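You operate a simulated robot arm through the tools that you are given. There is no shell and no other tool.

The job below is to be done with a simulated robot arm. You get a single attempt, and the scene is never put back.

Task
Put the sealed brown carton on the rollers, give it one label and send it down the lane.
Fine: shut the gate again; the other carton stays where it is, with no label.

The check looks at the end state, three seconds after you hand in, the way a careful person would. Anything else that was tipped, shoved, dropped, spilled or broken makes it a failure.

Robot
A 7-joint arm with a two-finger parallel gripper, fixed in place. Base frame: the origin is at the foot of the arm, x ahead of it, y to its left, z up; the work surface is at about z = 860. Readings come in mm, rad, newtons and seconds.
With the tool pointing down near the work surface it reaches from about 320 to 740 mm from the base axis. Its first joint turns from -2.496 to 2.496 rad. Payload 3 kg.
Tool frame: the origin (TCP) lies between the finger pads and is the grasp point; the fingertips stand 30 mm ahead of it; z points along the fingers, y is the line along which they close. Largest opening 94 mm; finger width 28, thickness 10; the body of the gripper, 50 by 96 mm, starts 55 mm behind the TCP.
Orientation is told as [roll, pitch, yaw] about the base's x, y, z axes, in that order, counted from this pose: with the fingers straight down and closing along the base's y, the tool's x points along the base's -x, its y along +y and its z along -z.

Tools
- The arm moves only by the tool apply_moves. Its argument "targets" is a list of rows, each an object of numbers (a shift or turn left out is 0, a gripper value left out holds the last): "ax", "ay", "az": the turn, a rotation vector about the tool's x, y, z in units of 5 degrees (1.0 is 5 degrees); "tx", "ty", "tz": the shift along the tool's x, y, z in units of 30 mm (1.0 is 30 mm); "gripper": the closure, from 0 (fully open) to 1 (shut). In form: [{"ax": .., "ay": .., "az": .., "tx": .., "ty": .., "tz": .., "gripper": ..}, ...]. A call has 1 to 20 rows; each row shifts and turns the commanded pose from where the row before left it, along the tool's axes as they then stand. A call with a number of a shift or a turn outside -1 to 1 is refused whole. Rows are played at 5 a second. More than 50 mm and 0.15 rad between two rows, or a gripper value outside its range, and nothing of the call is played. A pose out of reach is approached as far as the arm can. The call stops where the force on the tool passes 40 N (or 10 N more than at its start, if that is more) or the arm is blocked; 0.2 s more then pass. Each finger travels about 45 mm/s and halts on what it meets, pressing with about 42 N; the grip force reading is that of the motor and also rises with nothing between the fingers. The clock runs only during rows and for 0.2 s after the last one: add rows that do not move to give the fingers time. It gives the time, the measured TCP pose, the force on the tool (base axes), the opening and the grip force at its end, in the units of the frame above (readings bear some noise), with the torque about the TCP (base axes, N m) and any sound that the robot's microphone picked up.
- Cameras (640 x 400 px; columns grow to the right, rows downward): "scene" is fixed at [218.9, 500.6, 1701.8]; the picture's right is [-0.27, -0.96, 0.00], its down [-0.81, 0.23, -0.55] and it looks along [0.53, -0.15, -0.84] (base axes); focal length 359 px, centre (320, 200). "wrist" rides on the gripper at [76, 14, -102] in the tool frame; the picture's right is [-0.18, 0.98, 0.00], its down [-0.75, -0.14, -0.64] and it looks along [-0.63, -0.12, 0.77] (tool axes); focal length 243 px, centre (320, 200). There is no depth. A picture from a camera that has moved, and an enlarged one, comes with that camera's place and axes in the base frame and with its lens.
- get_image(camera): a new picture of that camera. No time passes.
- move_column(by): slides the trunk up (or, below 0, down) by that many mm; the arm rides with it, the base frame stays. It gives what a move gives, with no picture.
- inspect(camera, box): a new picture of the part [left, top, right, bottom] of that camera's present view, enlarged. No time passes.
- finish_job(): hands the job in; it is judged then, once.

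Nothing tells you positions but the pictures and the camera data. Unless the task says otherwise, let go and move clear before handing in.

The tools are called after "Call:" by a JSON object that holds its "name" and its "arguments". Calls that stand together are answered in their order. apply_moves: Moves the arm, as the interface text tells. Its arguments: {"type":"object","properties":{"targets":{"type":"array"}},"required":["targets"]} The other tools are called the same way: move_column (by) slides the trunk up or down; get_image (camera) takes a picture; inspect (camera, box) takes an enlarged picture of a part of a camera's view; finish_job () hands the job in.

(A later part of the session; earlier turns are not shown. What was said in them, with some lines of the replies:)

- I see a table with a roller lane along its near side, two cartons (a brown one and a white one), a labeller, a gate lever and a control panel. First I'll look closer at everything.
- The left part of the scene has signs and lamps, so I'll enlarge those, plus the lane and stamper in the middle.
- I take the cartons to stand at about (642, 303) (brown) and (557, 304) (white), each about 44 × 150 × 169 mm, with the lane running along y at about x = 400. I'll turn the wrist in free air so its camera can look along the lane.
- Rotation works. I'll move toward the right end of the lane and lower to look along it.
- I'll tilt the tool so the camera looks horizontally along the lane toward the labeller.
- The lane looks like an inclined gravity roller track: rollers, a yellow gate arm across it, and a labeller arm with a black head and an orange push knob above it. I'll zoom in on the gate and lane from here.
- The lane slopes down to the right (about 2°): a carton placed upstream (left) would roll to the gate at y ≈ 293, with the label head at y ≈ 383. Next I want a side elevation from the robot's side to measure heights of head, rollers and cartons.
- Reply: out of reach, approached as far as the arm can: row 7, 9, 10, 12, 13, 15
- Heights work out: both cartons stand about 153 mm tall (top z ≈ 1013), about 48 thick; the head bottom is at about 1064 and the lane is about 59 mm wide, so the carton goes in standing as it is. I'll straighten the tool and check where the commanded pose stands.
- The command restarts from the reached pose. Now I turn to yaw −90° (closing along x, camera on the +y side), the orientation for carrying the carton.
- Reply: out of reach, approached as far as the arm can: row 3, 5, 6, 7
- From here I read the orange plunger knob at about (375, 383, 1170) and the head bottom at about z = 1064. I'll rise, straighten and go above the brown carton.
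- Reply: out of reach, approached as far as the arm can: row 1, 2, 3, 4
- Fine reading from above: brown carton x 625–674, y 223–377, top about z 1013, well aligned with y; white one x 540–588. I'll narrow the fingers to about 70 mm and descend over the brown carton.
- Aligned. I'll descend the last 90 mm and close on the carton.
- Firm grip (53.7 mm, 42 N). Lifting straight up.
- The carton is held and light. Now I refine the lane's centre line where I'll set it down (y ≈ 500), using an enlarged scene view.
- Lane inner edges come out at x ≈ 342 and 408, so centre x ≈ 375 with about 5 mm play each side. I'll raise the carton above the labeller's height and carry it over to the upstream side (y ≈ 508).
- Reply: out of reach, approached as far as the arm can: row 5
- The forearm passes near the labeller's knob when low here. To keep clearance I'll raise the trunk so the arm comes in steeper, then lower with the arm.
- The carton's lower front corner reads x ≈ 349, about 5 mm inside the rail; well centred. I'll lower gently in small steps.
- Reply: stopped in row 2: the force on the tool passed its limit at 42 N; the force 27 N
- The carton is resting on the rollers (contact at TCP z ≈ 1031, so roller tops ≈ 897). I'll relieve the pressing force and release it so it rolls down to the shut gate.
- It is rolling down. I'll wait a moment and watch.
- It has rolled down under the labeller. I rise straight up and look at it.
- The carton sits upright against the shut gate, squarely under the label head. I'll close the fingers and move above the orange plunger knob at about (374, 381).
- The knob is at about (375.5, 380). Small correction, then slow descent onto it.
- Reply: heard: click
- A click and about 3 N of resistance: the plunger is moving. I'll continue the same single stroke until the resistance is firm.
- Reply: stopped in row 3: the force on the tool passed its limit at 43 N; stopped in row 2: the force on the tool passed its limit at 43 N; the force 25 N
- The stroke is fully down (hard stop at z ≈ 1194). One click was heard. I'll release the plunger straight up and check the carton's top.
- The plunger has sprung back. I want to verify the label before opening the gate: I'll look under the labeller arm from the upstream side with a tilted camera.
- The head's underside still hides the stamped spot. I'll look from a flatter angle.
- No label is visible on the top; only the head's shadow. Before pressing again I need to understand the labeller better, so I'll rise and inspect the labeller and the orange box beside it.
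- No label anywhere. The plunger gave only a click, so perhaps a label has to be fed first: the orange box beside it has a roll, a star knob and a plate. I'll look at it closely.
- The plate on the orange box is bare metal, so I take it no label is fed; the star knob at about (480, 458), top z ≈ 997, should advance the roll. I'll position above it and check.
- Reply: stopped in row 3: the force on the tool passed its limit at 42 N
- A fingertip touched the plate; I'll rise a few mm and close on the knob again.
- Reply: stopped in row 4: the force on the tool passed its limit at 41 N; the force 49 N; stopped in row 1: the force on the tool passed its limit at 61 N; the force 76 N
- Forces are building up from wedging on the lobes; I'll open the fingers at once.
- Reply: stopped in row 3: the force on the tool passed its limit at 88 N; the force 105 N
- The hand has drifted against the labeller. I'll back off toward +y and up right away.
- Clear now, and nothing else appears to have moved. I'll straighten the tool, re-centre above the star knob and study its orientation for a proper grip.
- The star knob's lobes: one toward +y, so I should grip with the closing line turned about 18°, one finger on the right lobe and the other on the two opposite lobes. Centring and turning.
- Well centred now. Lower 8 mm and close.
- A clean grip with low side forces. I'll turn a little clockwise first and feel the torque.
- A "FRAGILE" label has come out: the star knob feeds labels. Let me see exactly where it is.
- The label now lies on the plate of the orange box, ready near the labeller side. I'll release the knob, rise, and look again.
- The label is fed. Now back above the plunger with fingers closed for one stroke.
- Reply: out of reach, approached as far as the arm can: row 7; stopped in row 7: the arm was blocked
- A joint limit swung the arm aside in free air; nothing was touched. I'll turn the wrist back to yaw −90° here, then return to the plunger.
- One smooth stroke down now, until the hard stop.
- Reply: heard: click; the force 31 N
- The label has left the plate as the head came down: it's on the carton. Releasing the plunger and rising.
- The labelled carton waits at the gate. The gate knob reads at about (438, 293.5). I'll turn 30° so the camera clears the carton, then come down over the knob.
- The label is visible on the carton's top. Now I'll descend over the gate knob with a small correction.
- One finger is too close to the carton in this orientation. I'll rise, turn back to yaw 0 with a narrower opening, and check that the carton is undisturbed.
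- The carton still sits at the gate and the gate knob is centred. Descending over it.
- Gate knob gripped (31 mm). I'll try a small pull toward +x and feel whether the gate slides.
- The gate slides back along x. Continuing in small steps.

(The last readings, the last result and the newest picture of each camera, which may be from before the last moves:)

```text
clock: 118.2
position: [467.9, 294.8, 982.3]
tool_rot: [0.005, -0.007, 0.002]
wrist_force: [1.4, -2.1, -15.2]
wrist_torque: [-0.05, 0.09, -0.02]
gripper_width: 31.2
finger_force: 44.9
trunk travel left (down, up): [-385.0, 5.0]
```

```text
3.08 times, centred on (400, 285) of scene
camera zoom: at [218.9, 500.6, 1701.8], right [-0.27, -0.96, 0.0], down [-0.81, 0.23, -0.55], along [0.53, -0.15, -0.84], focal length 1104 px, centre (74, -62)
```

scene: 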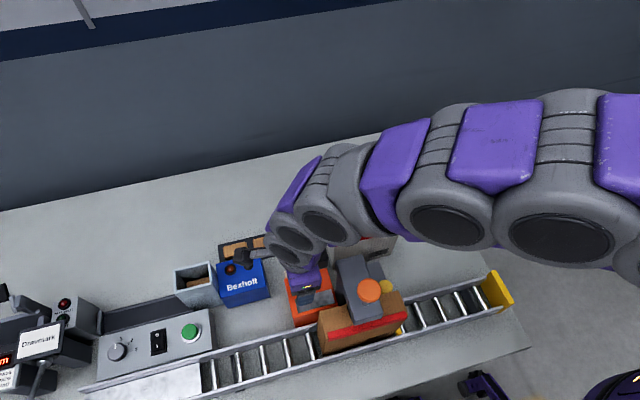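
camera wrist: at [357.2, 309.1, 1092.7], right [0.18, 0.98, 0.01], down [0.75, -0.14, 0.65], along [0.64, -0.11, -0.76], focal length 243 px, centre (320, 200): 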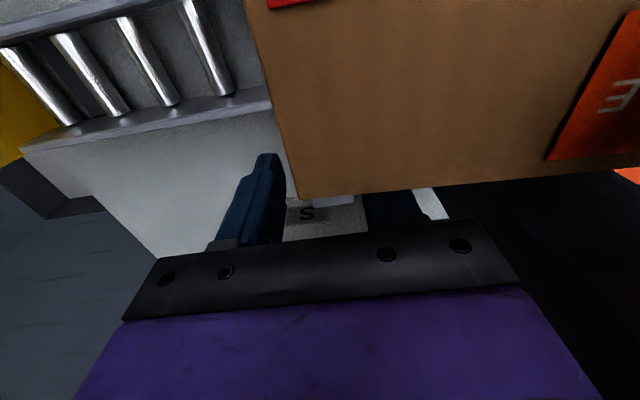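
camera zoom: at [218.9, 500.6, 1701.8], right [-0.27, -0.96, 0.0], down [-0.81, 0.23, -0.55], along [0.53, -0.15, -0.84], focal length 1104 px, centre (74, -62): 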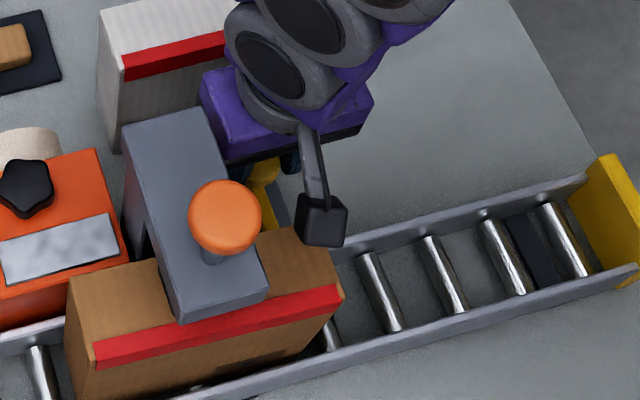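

Call:
{"name": "apply_moves", "arguments": {"targets": [{"tx": -0.2, "tz": 0.05}, {"tx": -0.25}, {"tx": -0.2}, {}]}}

Call:
{"name": "get_image", "arguments": {"camera": "scene"}}

Call:
{"name": "inspect", "arguments": {"camera": "scene", "box": [320, 220, 480, 350]}}

Call:
{"name": "get_image", "arguments": {"camera": "wrist"}}

```text
clock: 119.2
position: [486.4, 295.9, 983.7]
tool_rot: [0.006, -0.009, 0.002]
wrist_force: [0.7, 2.4, 13.6]
wrist_torque: [-0.09, 0.6, 0.08]
gripper_width: 31.1
finger_force: 45.2
trunk travel left (down, up): [-385.0, 5.0]
```

```text
taken
```

scene: 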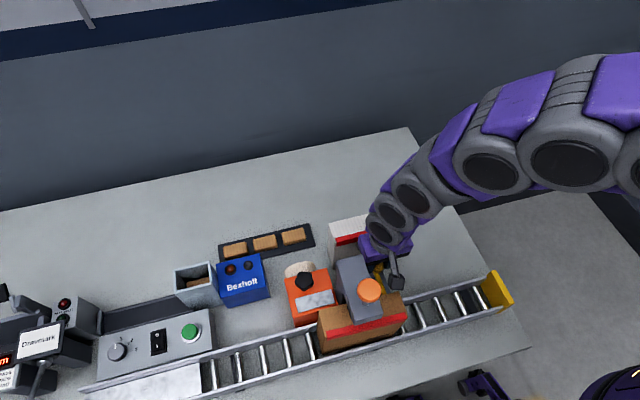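

```text
3.08 times, centred on (400, 285) of scene
camera zoom: at [218.9, 500.6, 1701.8], right [-0.27, -0.96, 0.0], down [-0.81, 0.23, -0.55], along [0.53, -0.15, -0.84], focal length 1104 px, centre (74, -62)
```

zoom: 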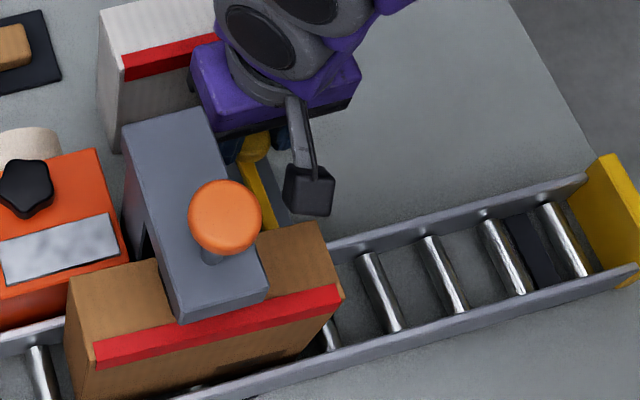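

```text
taken
camera wrist: at [409.1, 308.4, 1085.0], right [0.18, 0.98, 0.01], down [0.75, -0.14, 0.65], along [0.64, -0.11, -0.76], focal length 243 px, centre (320, 200)
```

wrist: 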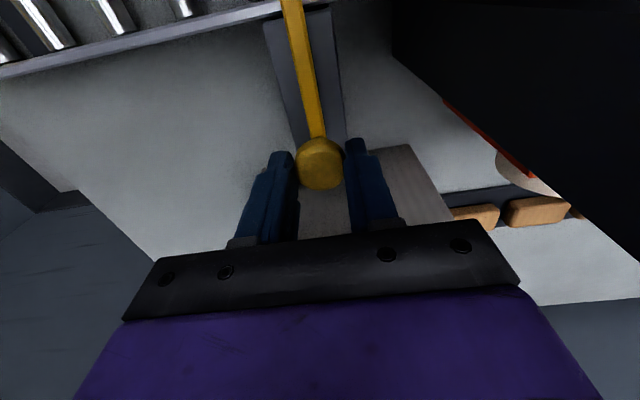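

Call:
{"name": "apply_moves", "arguments": {"targets": [{"tx": -0.2, "tz": -0.02}, {"tx": -0.2}, {}]}}

Call:
{"name": "inspect", "arguments": {"camera": "scene", "box": [320, 220, 520, 350]}}

```text
clock: 120.0
position: [498.9, 295.3, 982.4]
tool_rot: [0.007, -0.008, 0.003]
wrist_force: [1.1, 2.1, 14.0]
wrist_torque: [0.26, -0.52, -0.04]
gripper_width: 31.3
finger_force: 44.6
trunk travel left (down, up): [-385.0, 5.0]
```

```text
3.08 times, centred on (420, 285) of scene
camera zoom: at [218.9, 500.6, 1701.8], right [-0.27, -0.96, 0.0], down [-0.81, 0.23, -0.55], along [0.53, -0.15, -0.84], focal length 1104 px, centre (12, -62)
```

zoom: 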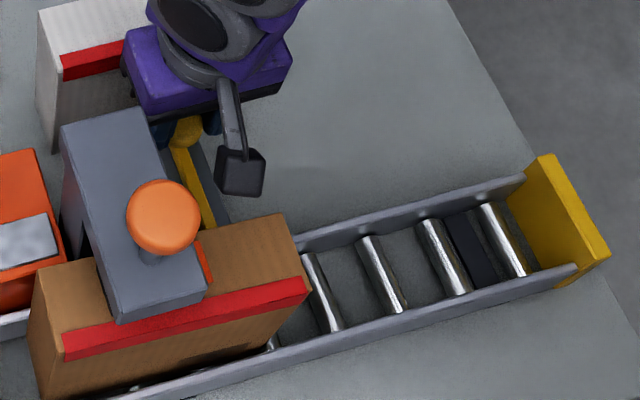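

The carton is starting to roll. A little more pull, then wait while it goes.

Call:
{"name": "apply_moves", "arguments": {"targets": [{"tx": -0.2}, {}, {}, {}, {}]}}

Call:
{"name": "inspect", "arguments": {"camera": "scene", "box": [320, 220, 520, 350]}}

```text
clock: 121.2
position: [503.3, 294.9, 982.8]
tool_rot: [0.004, -0.006, 0.002]
wrist_force: [-0.7, 3.4, 13.4]
wrist_torque: [0.04, 0.39, -0.05]
gripper_width: 31.3
finger_force: 44.7
trunk travel left (down, up): [-385.0, 5.0]
```

```text
3.08 times, centred on (420, 285) of scene
camera zoom: at [218.9, 500.6, 1701.8], right [-0.27, -0.96, 0.0], down [-0.81, 0.23, -0.55], along [0.53, -0.15, -0.84], focal length 1104 px, centre (12, -62)
```

zoom: 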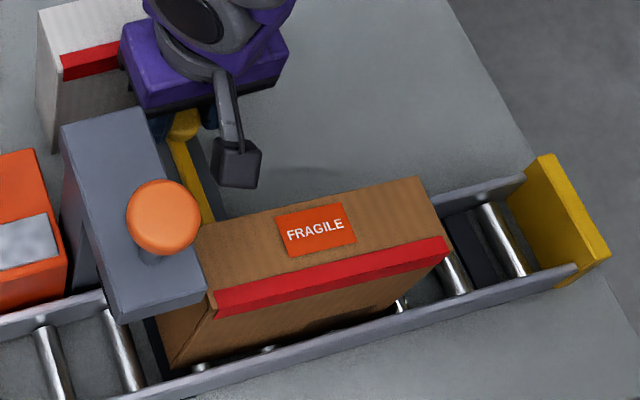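

The labelled carton is rolling down. I'll wait until it reaches the end stop.

Call:
{"name": "apply_moves", "arguments": {"targets": [{}, {}, {}, {}, {}]}}

Call:
{"name": "inspect", "arguments": {"camera": "scene", "box": [320, 220, 520, 350]}}

```text
clock: 122.4
position: [502.6, 294.7, 982.7]
tool_rot: [0.007, -0.008, 0.003]
wrist_force: [-0.8, 3.0, 10.0]
wrist_torque: [0.08, -0.07, 0.03]
gripper_width: 31.4
finger_force: 45.1
trunk travel left (down, up): [-385.0, 5.0]
```

```text
3.08 times, centred on (420, 285) of scene
camera zoom: at [218.9, 500.6, 1701.8], right [-0.27, -0.96, 0.0], down [-0.81, 0.23, -0.55], along [0.53, -0.15, -0.84], focal length 1104 px, centre (12, -62)
```

zoom: 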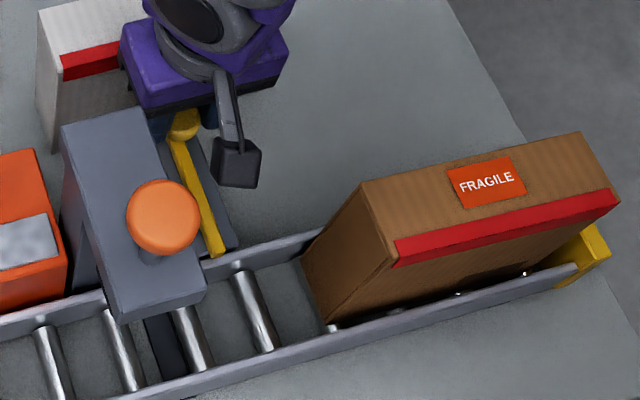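

The carton is at the end stop, upright and labelled. Now I push the gate shut again, back to the knob's original x ≈ 435.

Call:
{"name": "apply_moves", "arguments": {"targets": [{"tx": 0.25, "tz": -0.03}, {"tx": 0.25}, {"tx": 0.25}, {"tx": 0.25}, {"tx": 0.25}, {"tx": 0.25}, {"tx": 0.25}, {"tx": 0.25}, {}]}}

Call:
{"name": "inspect", "arguments": {"camera": "scene", "box": [320, 220, 520, 350]}}

```text
clock: 124.4
position: [443.7, 295.5, 982.7]
tool_rot: [0.007, -0.007, 0.001]
wrist_force: [-0.9, -4.8, -18.3]
wrist_torque: [-0.04, -0.28, -0.01]
gripper_width: 31.1
finger_force: 45.0
trunk travel left (down, up): [-385.0, 5.0]
```

```text
3.08 times, centred on (420, 285) of scene
camera zoom: at [218.9, 500.6, 1701.8], right [-0.27, -0.96, 0.0], down [-0.81, 0.23, -0.55], along [0.53, -0.15, -0.84], focal length 1104 px, centre (12, -62)
```

zoom: 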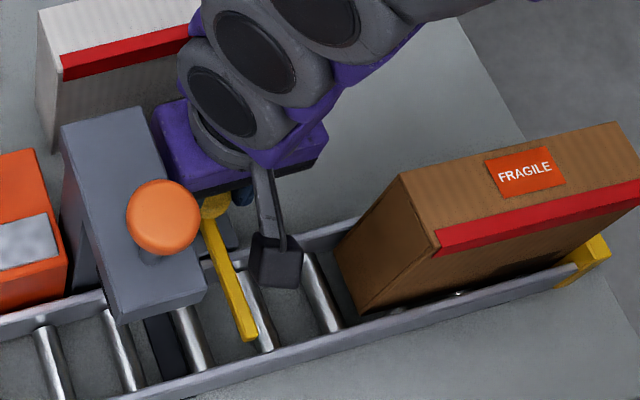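

Call:
{"name": "apply_moves", "arguments": {"targets": [{"tx": 0.15, "tz": 0.04}, {"tx": 0.15}, {}]}}

Call:
{"name": "inspect", "arguments": {"camera": "scene", "box": [330, 250, 450, 350]}}

```text
clock: 125.2
position: [435.1, 295.6, 983.7]
tool_rot: [0.005, -0.011, 0.002]
wrist_force: [1.0, -6.1, 9.5]
wrist_torque: [-0.43, 0.33, 0.08]
gripper_width: 31.0
finger_force: 45.3
trunk travel left (down, up): [-385.0, 5.0]
```

```text
4.00 times, centred on (390, 300) of scene
camera zoom: at [218.9, 500.6, 1701.8], right [-0.27, -0.96, 0.0], down [-0.81, 0.23, -0.55], along [0.53, -0.15, -0.84], focal length 1434 px, centre (40, -200)
```

zoom: 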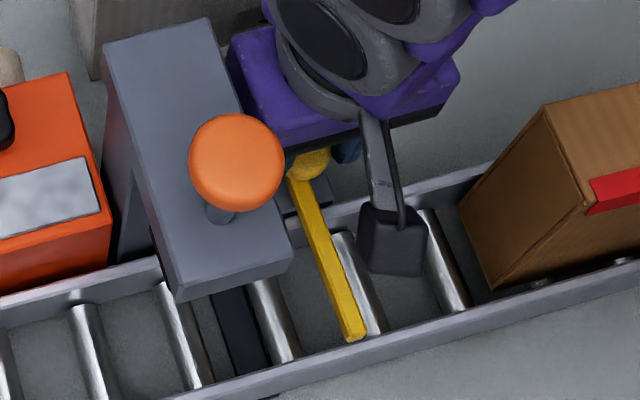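

The gate tip is back at its original place. I'll nudge gently to be sure it is at its stop, then release.

Call:
{"name": "apply_moves", "arguments": {"targets": [{"tx": 0.06}, {}]}}

```text
clock: 125.8
position: [434.0, 294.9, 984.3]
tool_rot: [0.005, -0.009, 0.002]
wrist_force: [11.6, -6.0, 14.6]
wrist_torque: [-0.19, -0.42, 0.0]
gripper_width: 31.3
finger_force: 45.1
trunk travel left (down, up): [-385.0, 5.0]
```

It is against its stop. Release and rise clear.

Call:
{"name": "apply_moves", "arguments": {"targets": [{"gripper": 0.5}, {"gripper": 0.5}, {"tz": -0.3}, {"tz": -0.6}, {"tz": -0.8}, {"tz": -0.8}, {"tz": -0.8}, {"tz": -0.8}, {"tz": -0.8}, {"tz": -0.8}, {"tz": -0.8}, {"tz": -0.8}, {}]}}

Call:
{"name": "get_image", "arguments": {"camera": "scene"}}

Call:
{"name": "inspect", "arguments": {"camera": "scene", "box": [320, 220, 540, 350]}}

Call:
{"name": "get_image", "arguments": {"camera": "wrist"}}

```text
clock: 128.6
position: [430.0, 292.5, 1201.6]
tool_rot: [0.005, -0.006, 0.002]
wrist_force: [0.3, 0.0, -0.2]
wrist_torque: [-0.01, 0.0, 0.01]
gripper_width: 46.8
finger_force: 0.1
trunk travel left (down, up): [-385.0, 5.0]
```

```text
taken
```

scene: 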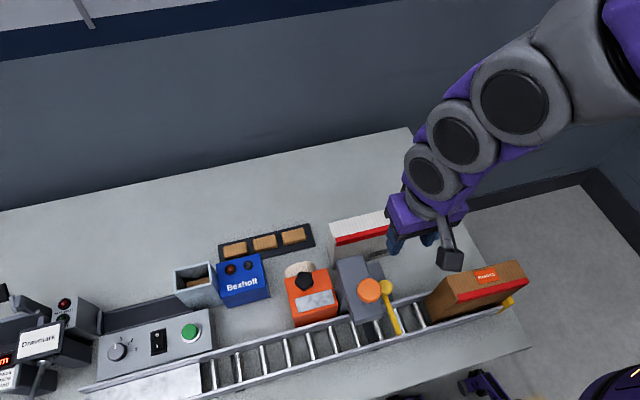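

```text
2.91 times, centred on (430, 285) of scene
camera zoom: at [218.9, 500.6, 1701.8], right [-0.27, -0.96, 0.0], down [-0.81, 0.23, -0.55], along [0.53, -0.15, -0.84], focal length 1043 px, centre (0, -47)
```

zoom: 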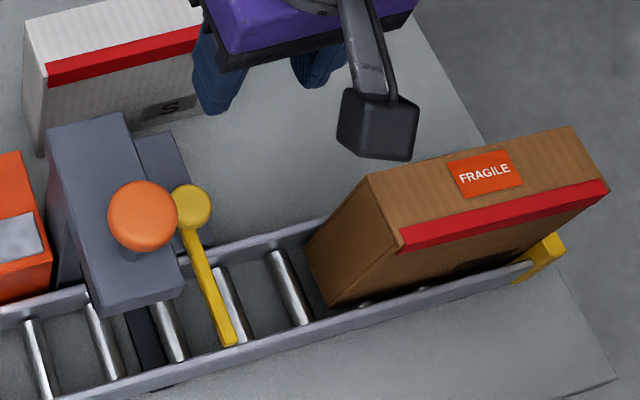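

```text
taken
camera wrist: at [353.0, 305.8, 1303.7], right [0.18, 0.98, 0.01], down [0.75, -0.14, 0.65], along [0.64, -0.11, -0.76], focal length 243 px, centre (320, 200)
```

wrist: 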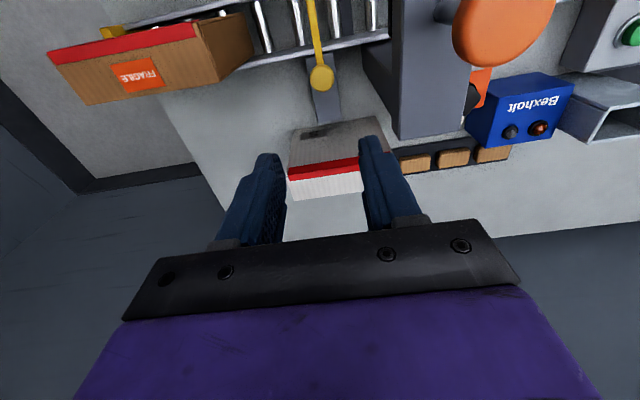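

Gate is shut, carton labelled at the lane's end. I'll move the arm well clear and make a last comparison with the starting scene.

Call:
{"name": "apply_moves", "arguments": {"targets": [{"tz": -0.8}, {"tz": -0.8}, {"tz": -0.8}, {"tz": -0.8}, {"ty": -0.8}, {"ty": -0.8}, {"ty": -0.8}, {"ty": -0.8}, {"ty": -0.8}, {"ty": -0.8}, {}]}}

Call:
{"name": "get_image", "arguments": {"camera": "scene"}}

Call:
{"name": "inspect", "arguments": {"camera": "scene", "box": [300, 165, 420, 270]}}

Call:
{"name": "inspect", "arguments": {"camera": "scene", "box": [400, 230, 540, 350]}}

```text
clock: 131.0
position: [430.6, 150.3, 1295.8]
tool_rot: [0.006, -0.007, 0.002]
wrist_force: [0.6, 0.4, 0.3]
wrist_torque: [0.02, 0.01, -0.01]
gripper_width: 47.0
finger_force: 0.1
trunk travel left (down, up): [-385.0, 5.0]
```

```text
taken
```

scene: 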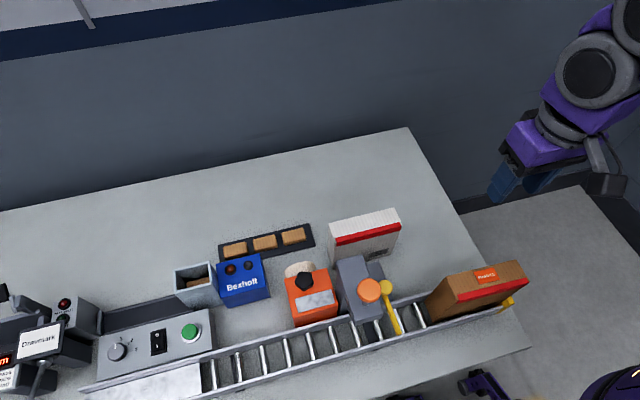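

```text
3.81 times, centred on (360, 218) of scene
camera zoom: at [218.9, 500.6, 1701.8], right [-0.27, -0.96, 0.0], down [-0.81, 0.23, -0.55], along [0.53, -0.15, -0.84], focal length 1366 px, centre (168, 133)
```

zoom: 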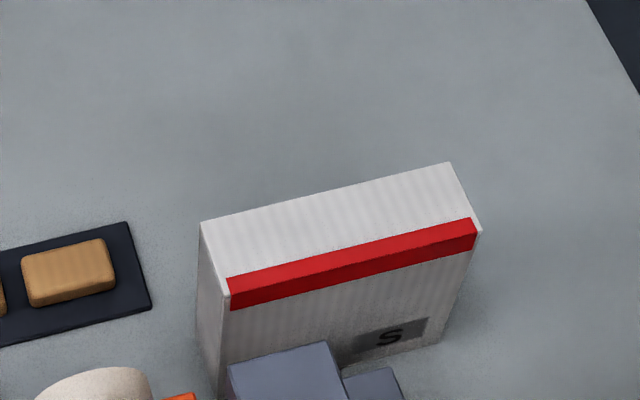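

```text
3.33 times, centred on (470, 290) of scene
camera zoom: at [218.9, 500.6, 1701.8], right [-0.27, -0.96, 0.0], down [-0.81, 0.23, -0.55], along [0.53, -0.15, -0.84], focal length 1195 px, centre (-180, -100)
```

zoom: 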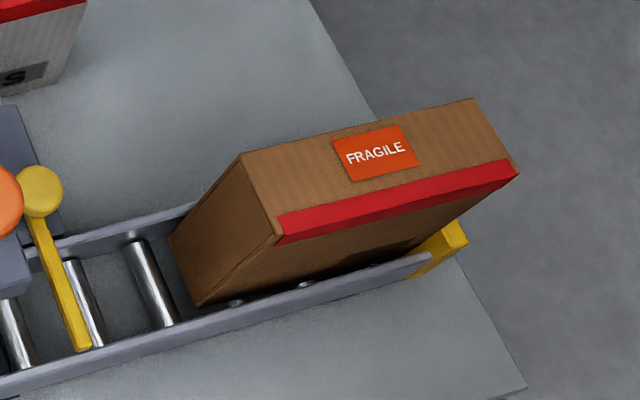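

The brown carton stands at the end stop with one FRAGILE label. The gate is shut, and the white carton is where it was with no label. The arm is clear, so I'm handing in.

Call:
{"name": "finish_job", "arguments": {}}

```text
The job is handed in.
```

The brown carton is at the end of the lane, standing against the yellow end stop with one "FRAGILE" label on top. The gate is shut against its stop again. The white carton hasn't moved and has no label.

- **Labelling:** My first press of the orange plunger only clicked, because no label had been fed. I turned the black star knob on the orange box until a label came onto the plate. The second press put it on the carton.
- **Contacts along the way:** While gripping the star knob, the hand slipped and pressed against the labeller with up to about 100 N before I backed off. Later a finger came very close to the brown carton, or may have brushed it, while it waited at the gate. In the camera views, nothing was displaced, tipped or damaged.
- **Left changed:** The star knob sits at a different angle than at the start, and the trunk is 110 mm higher.
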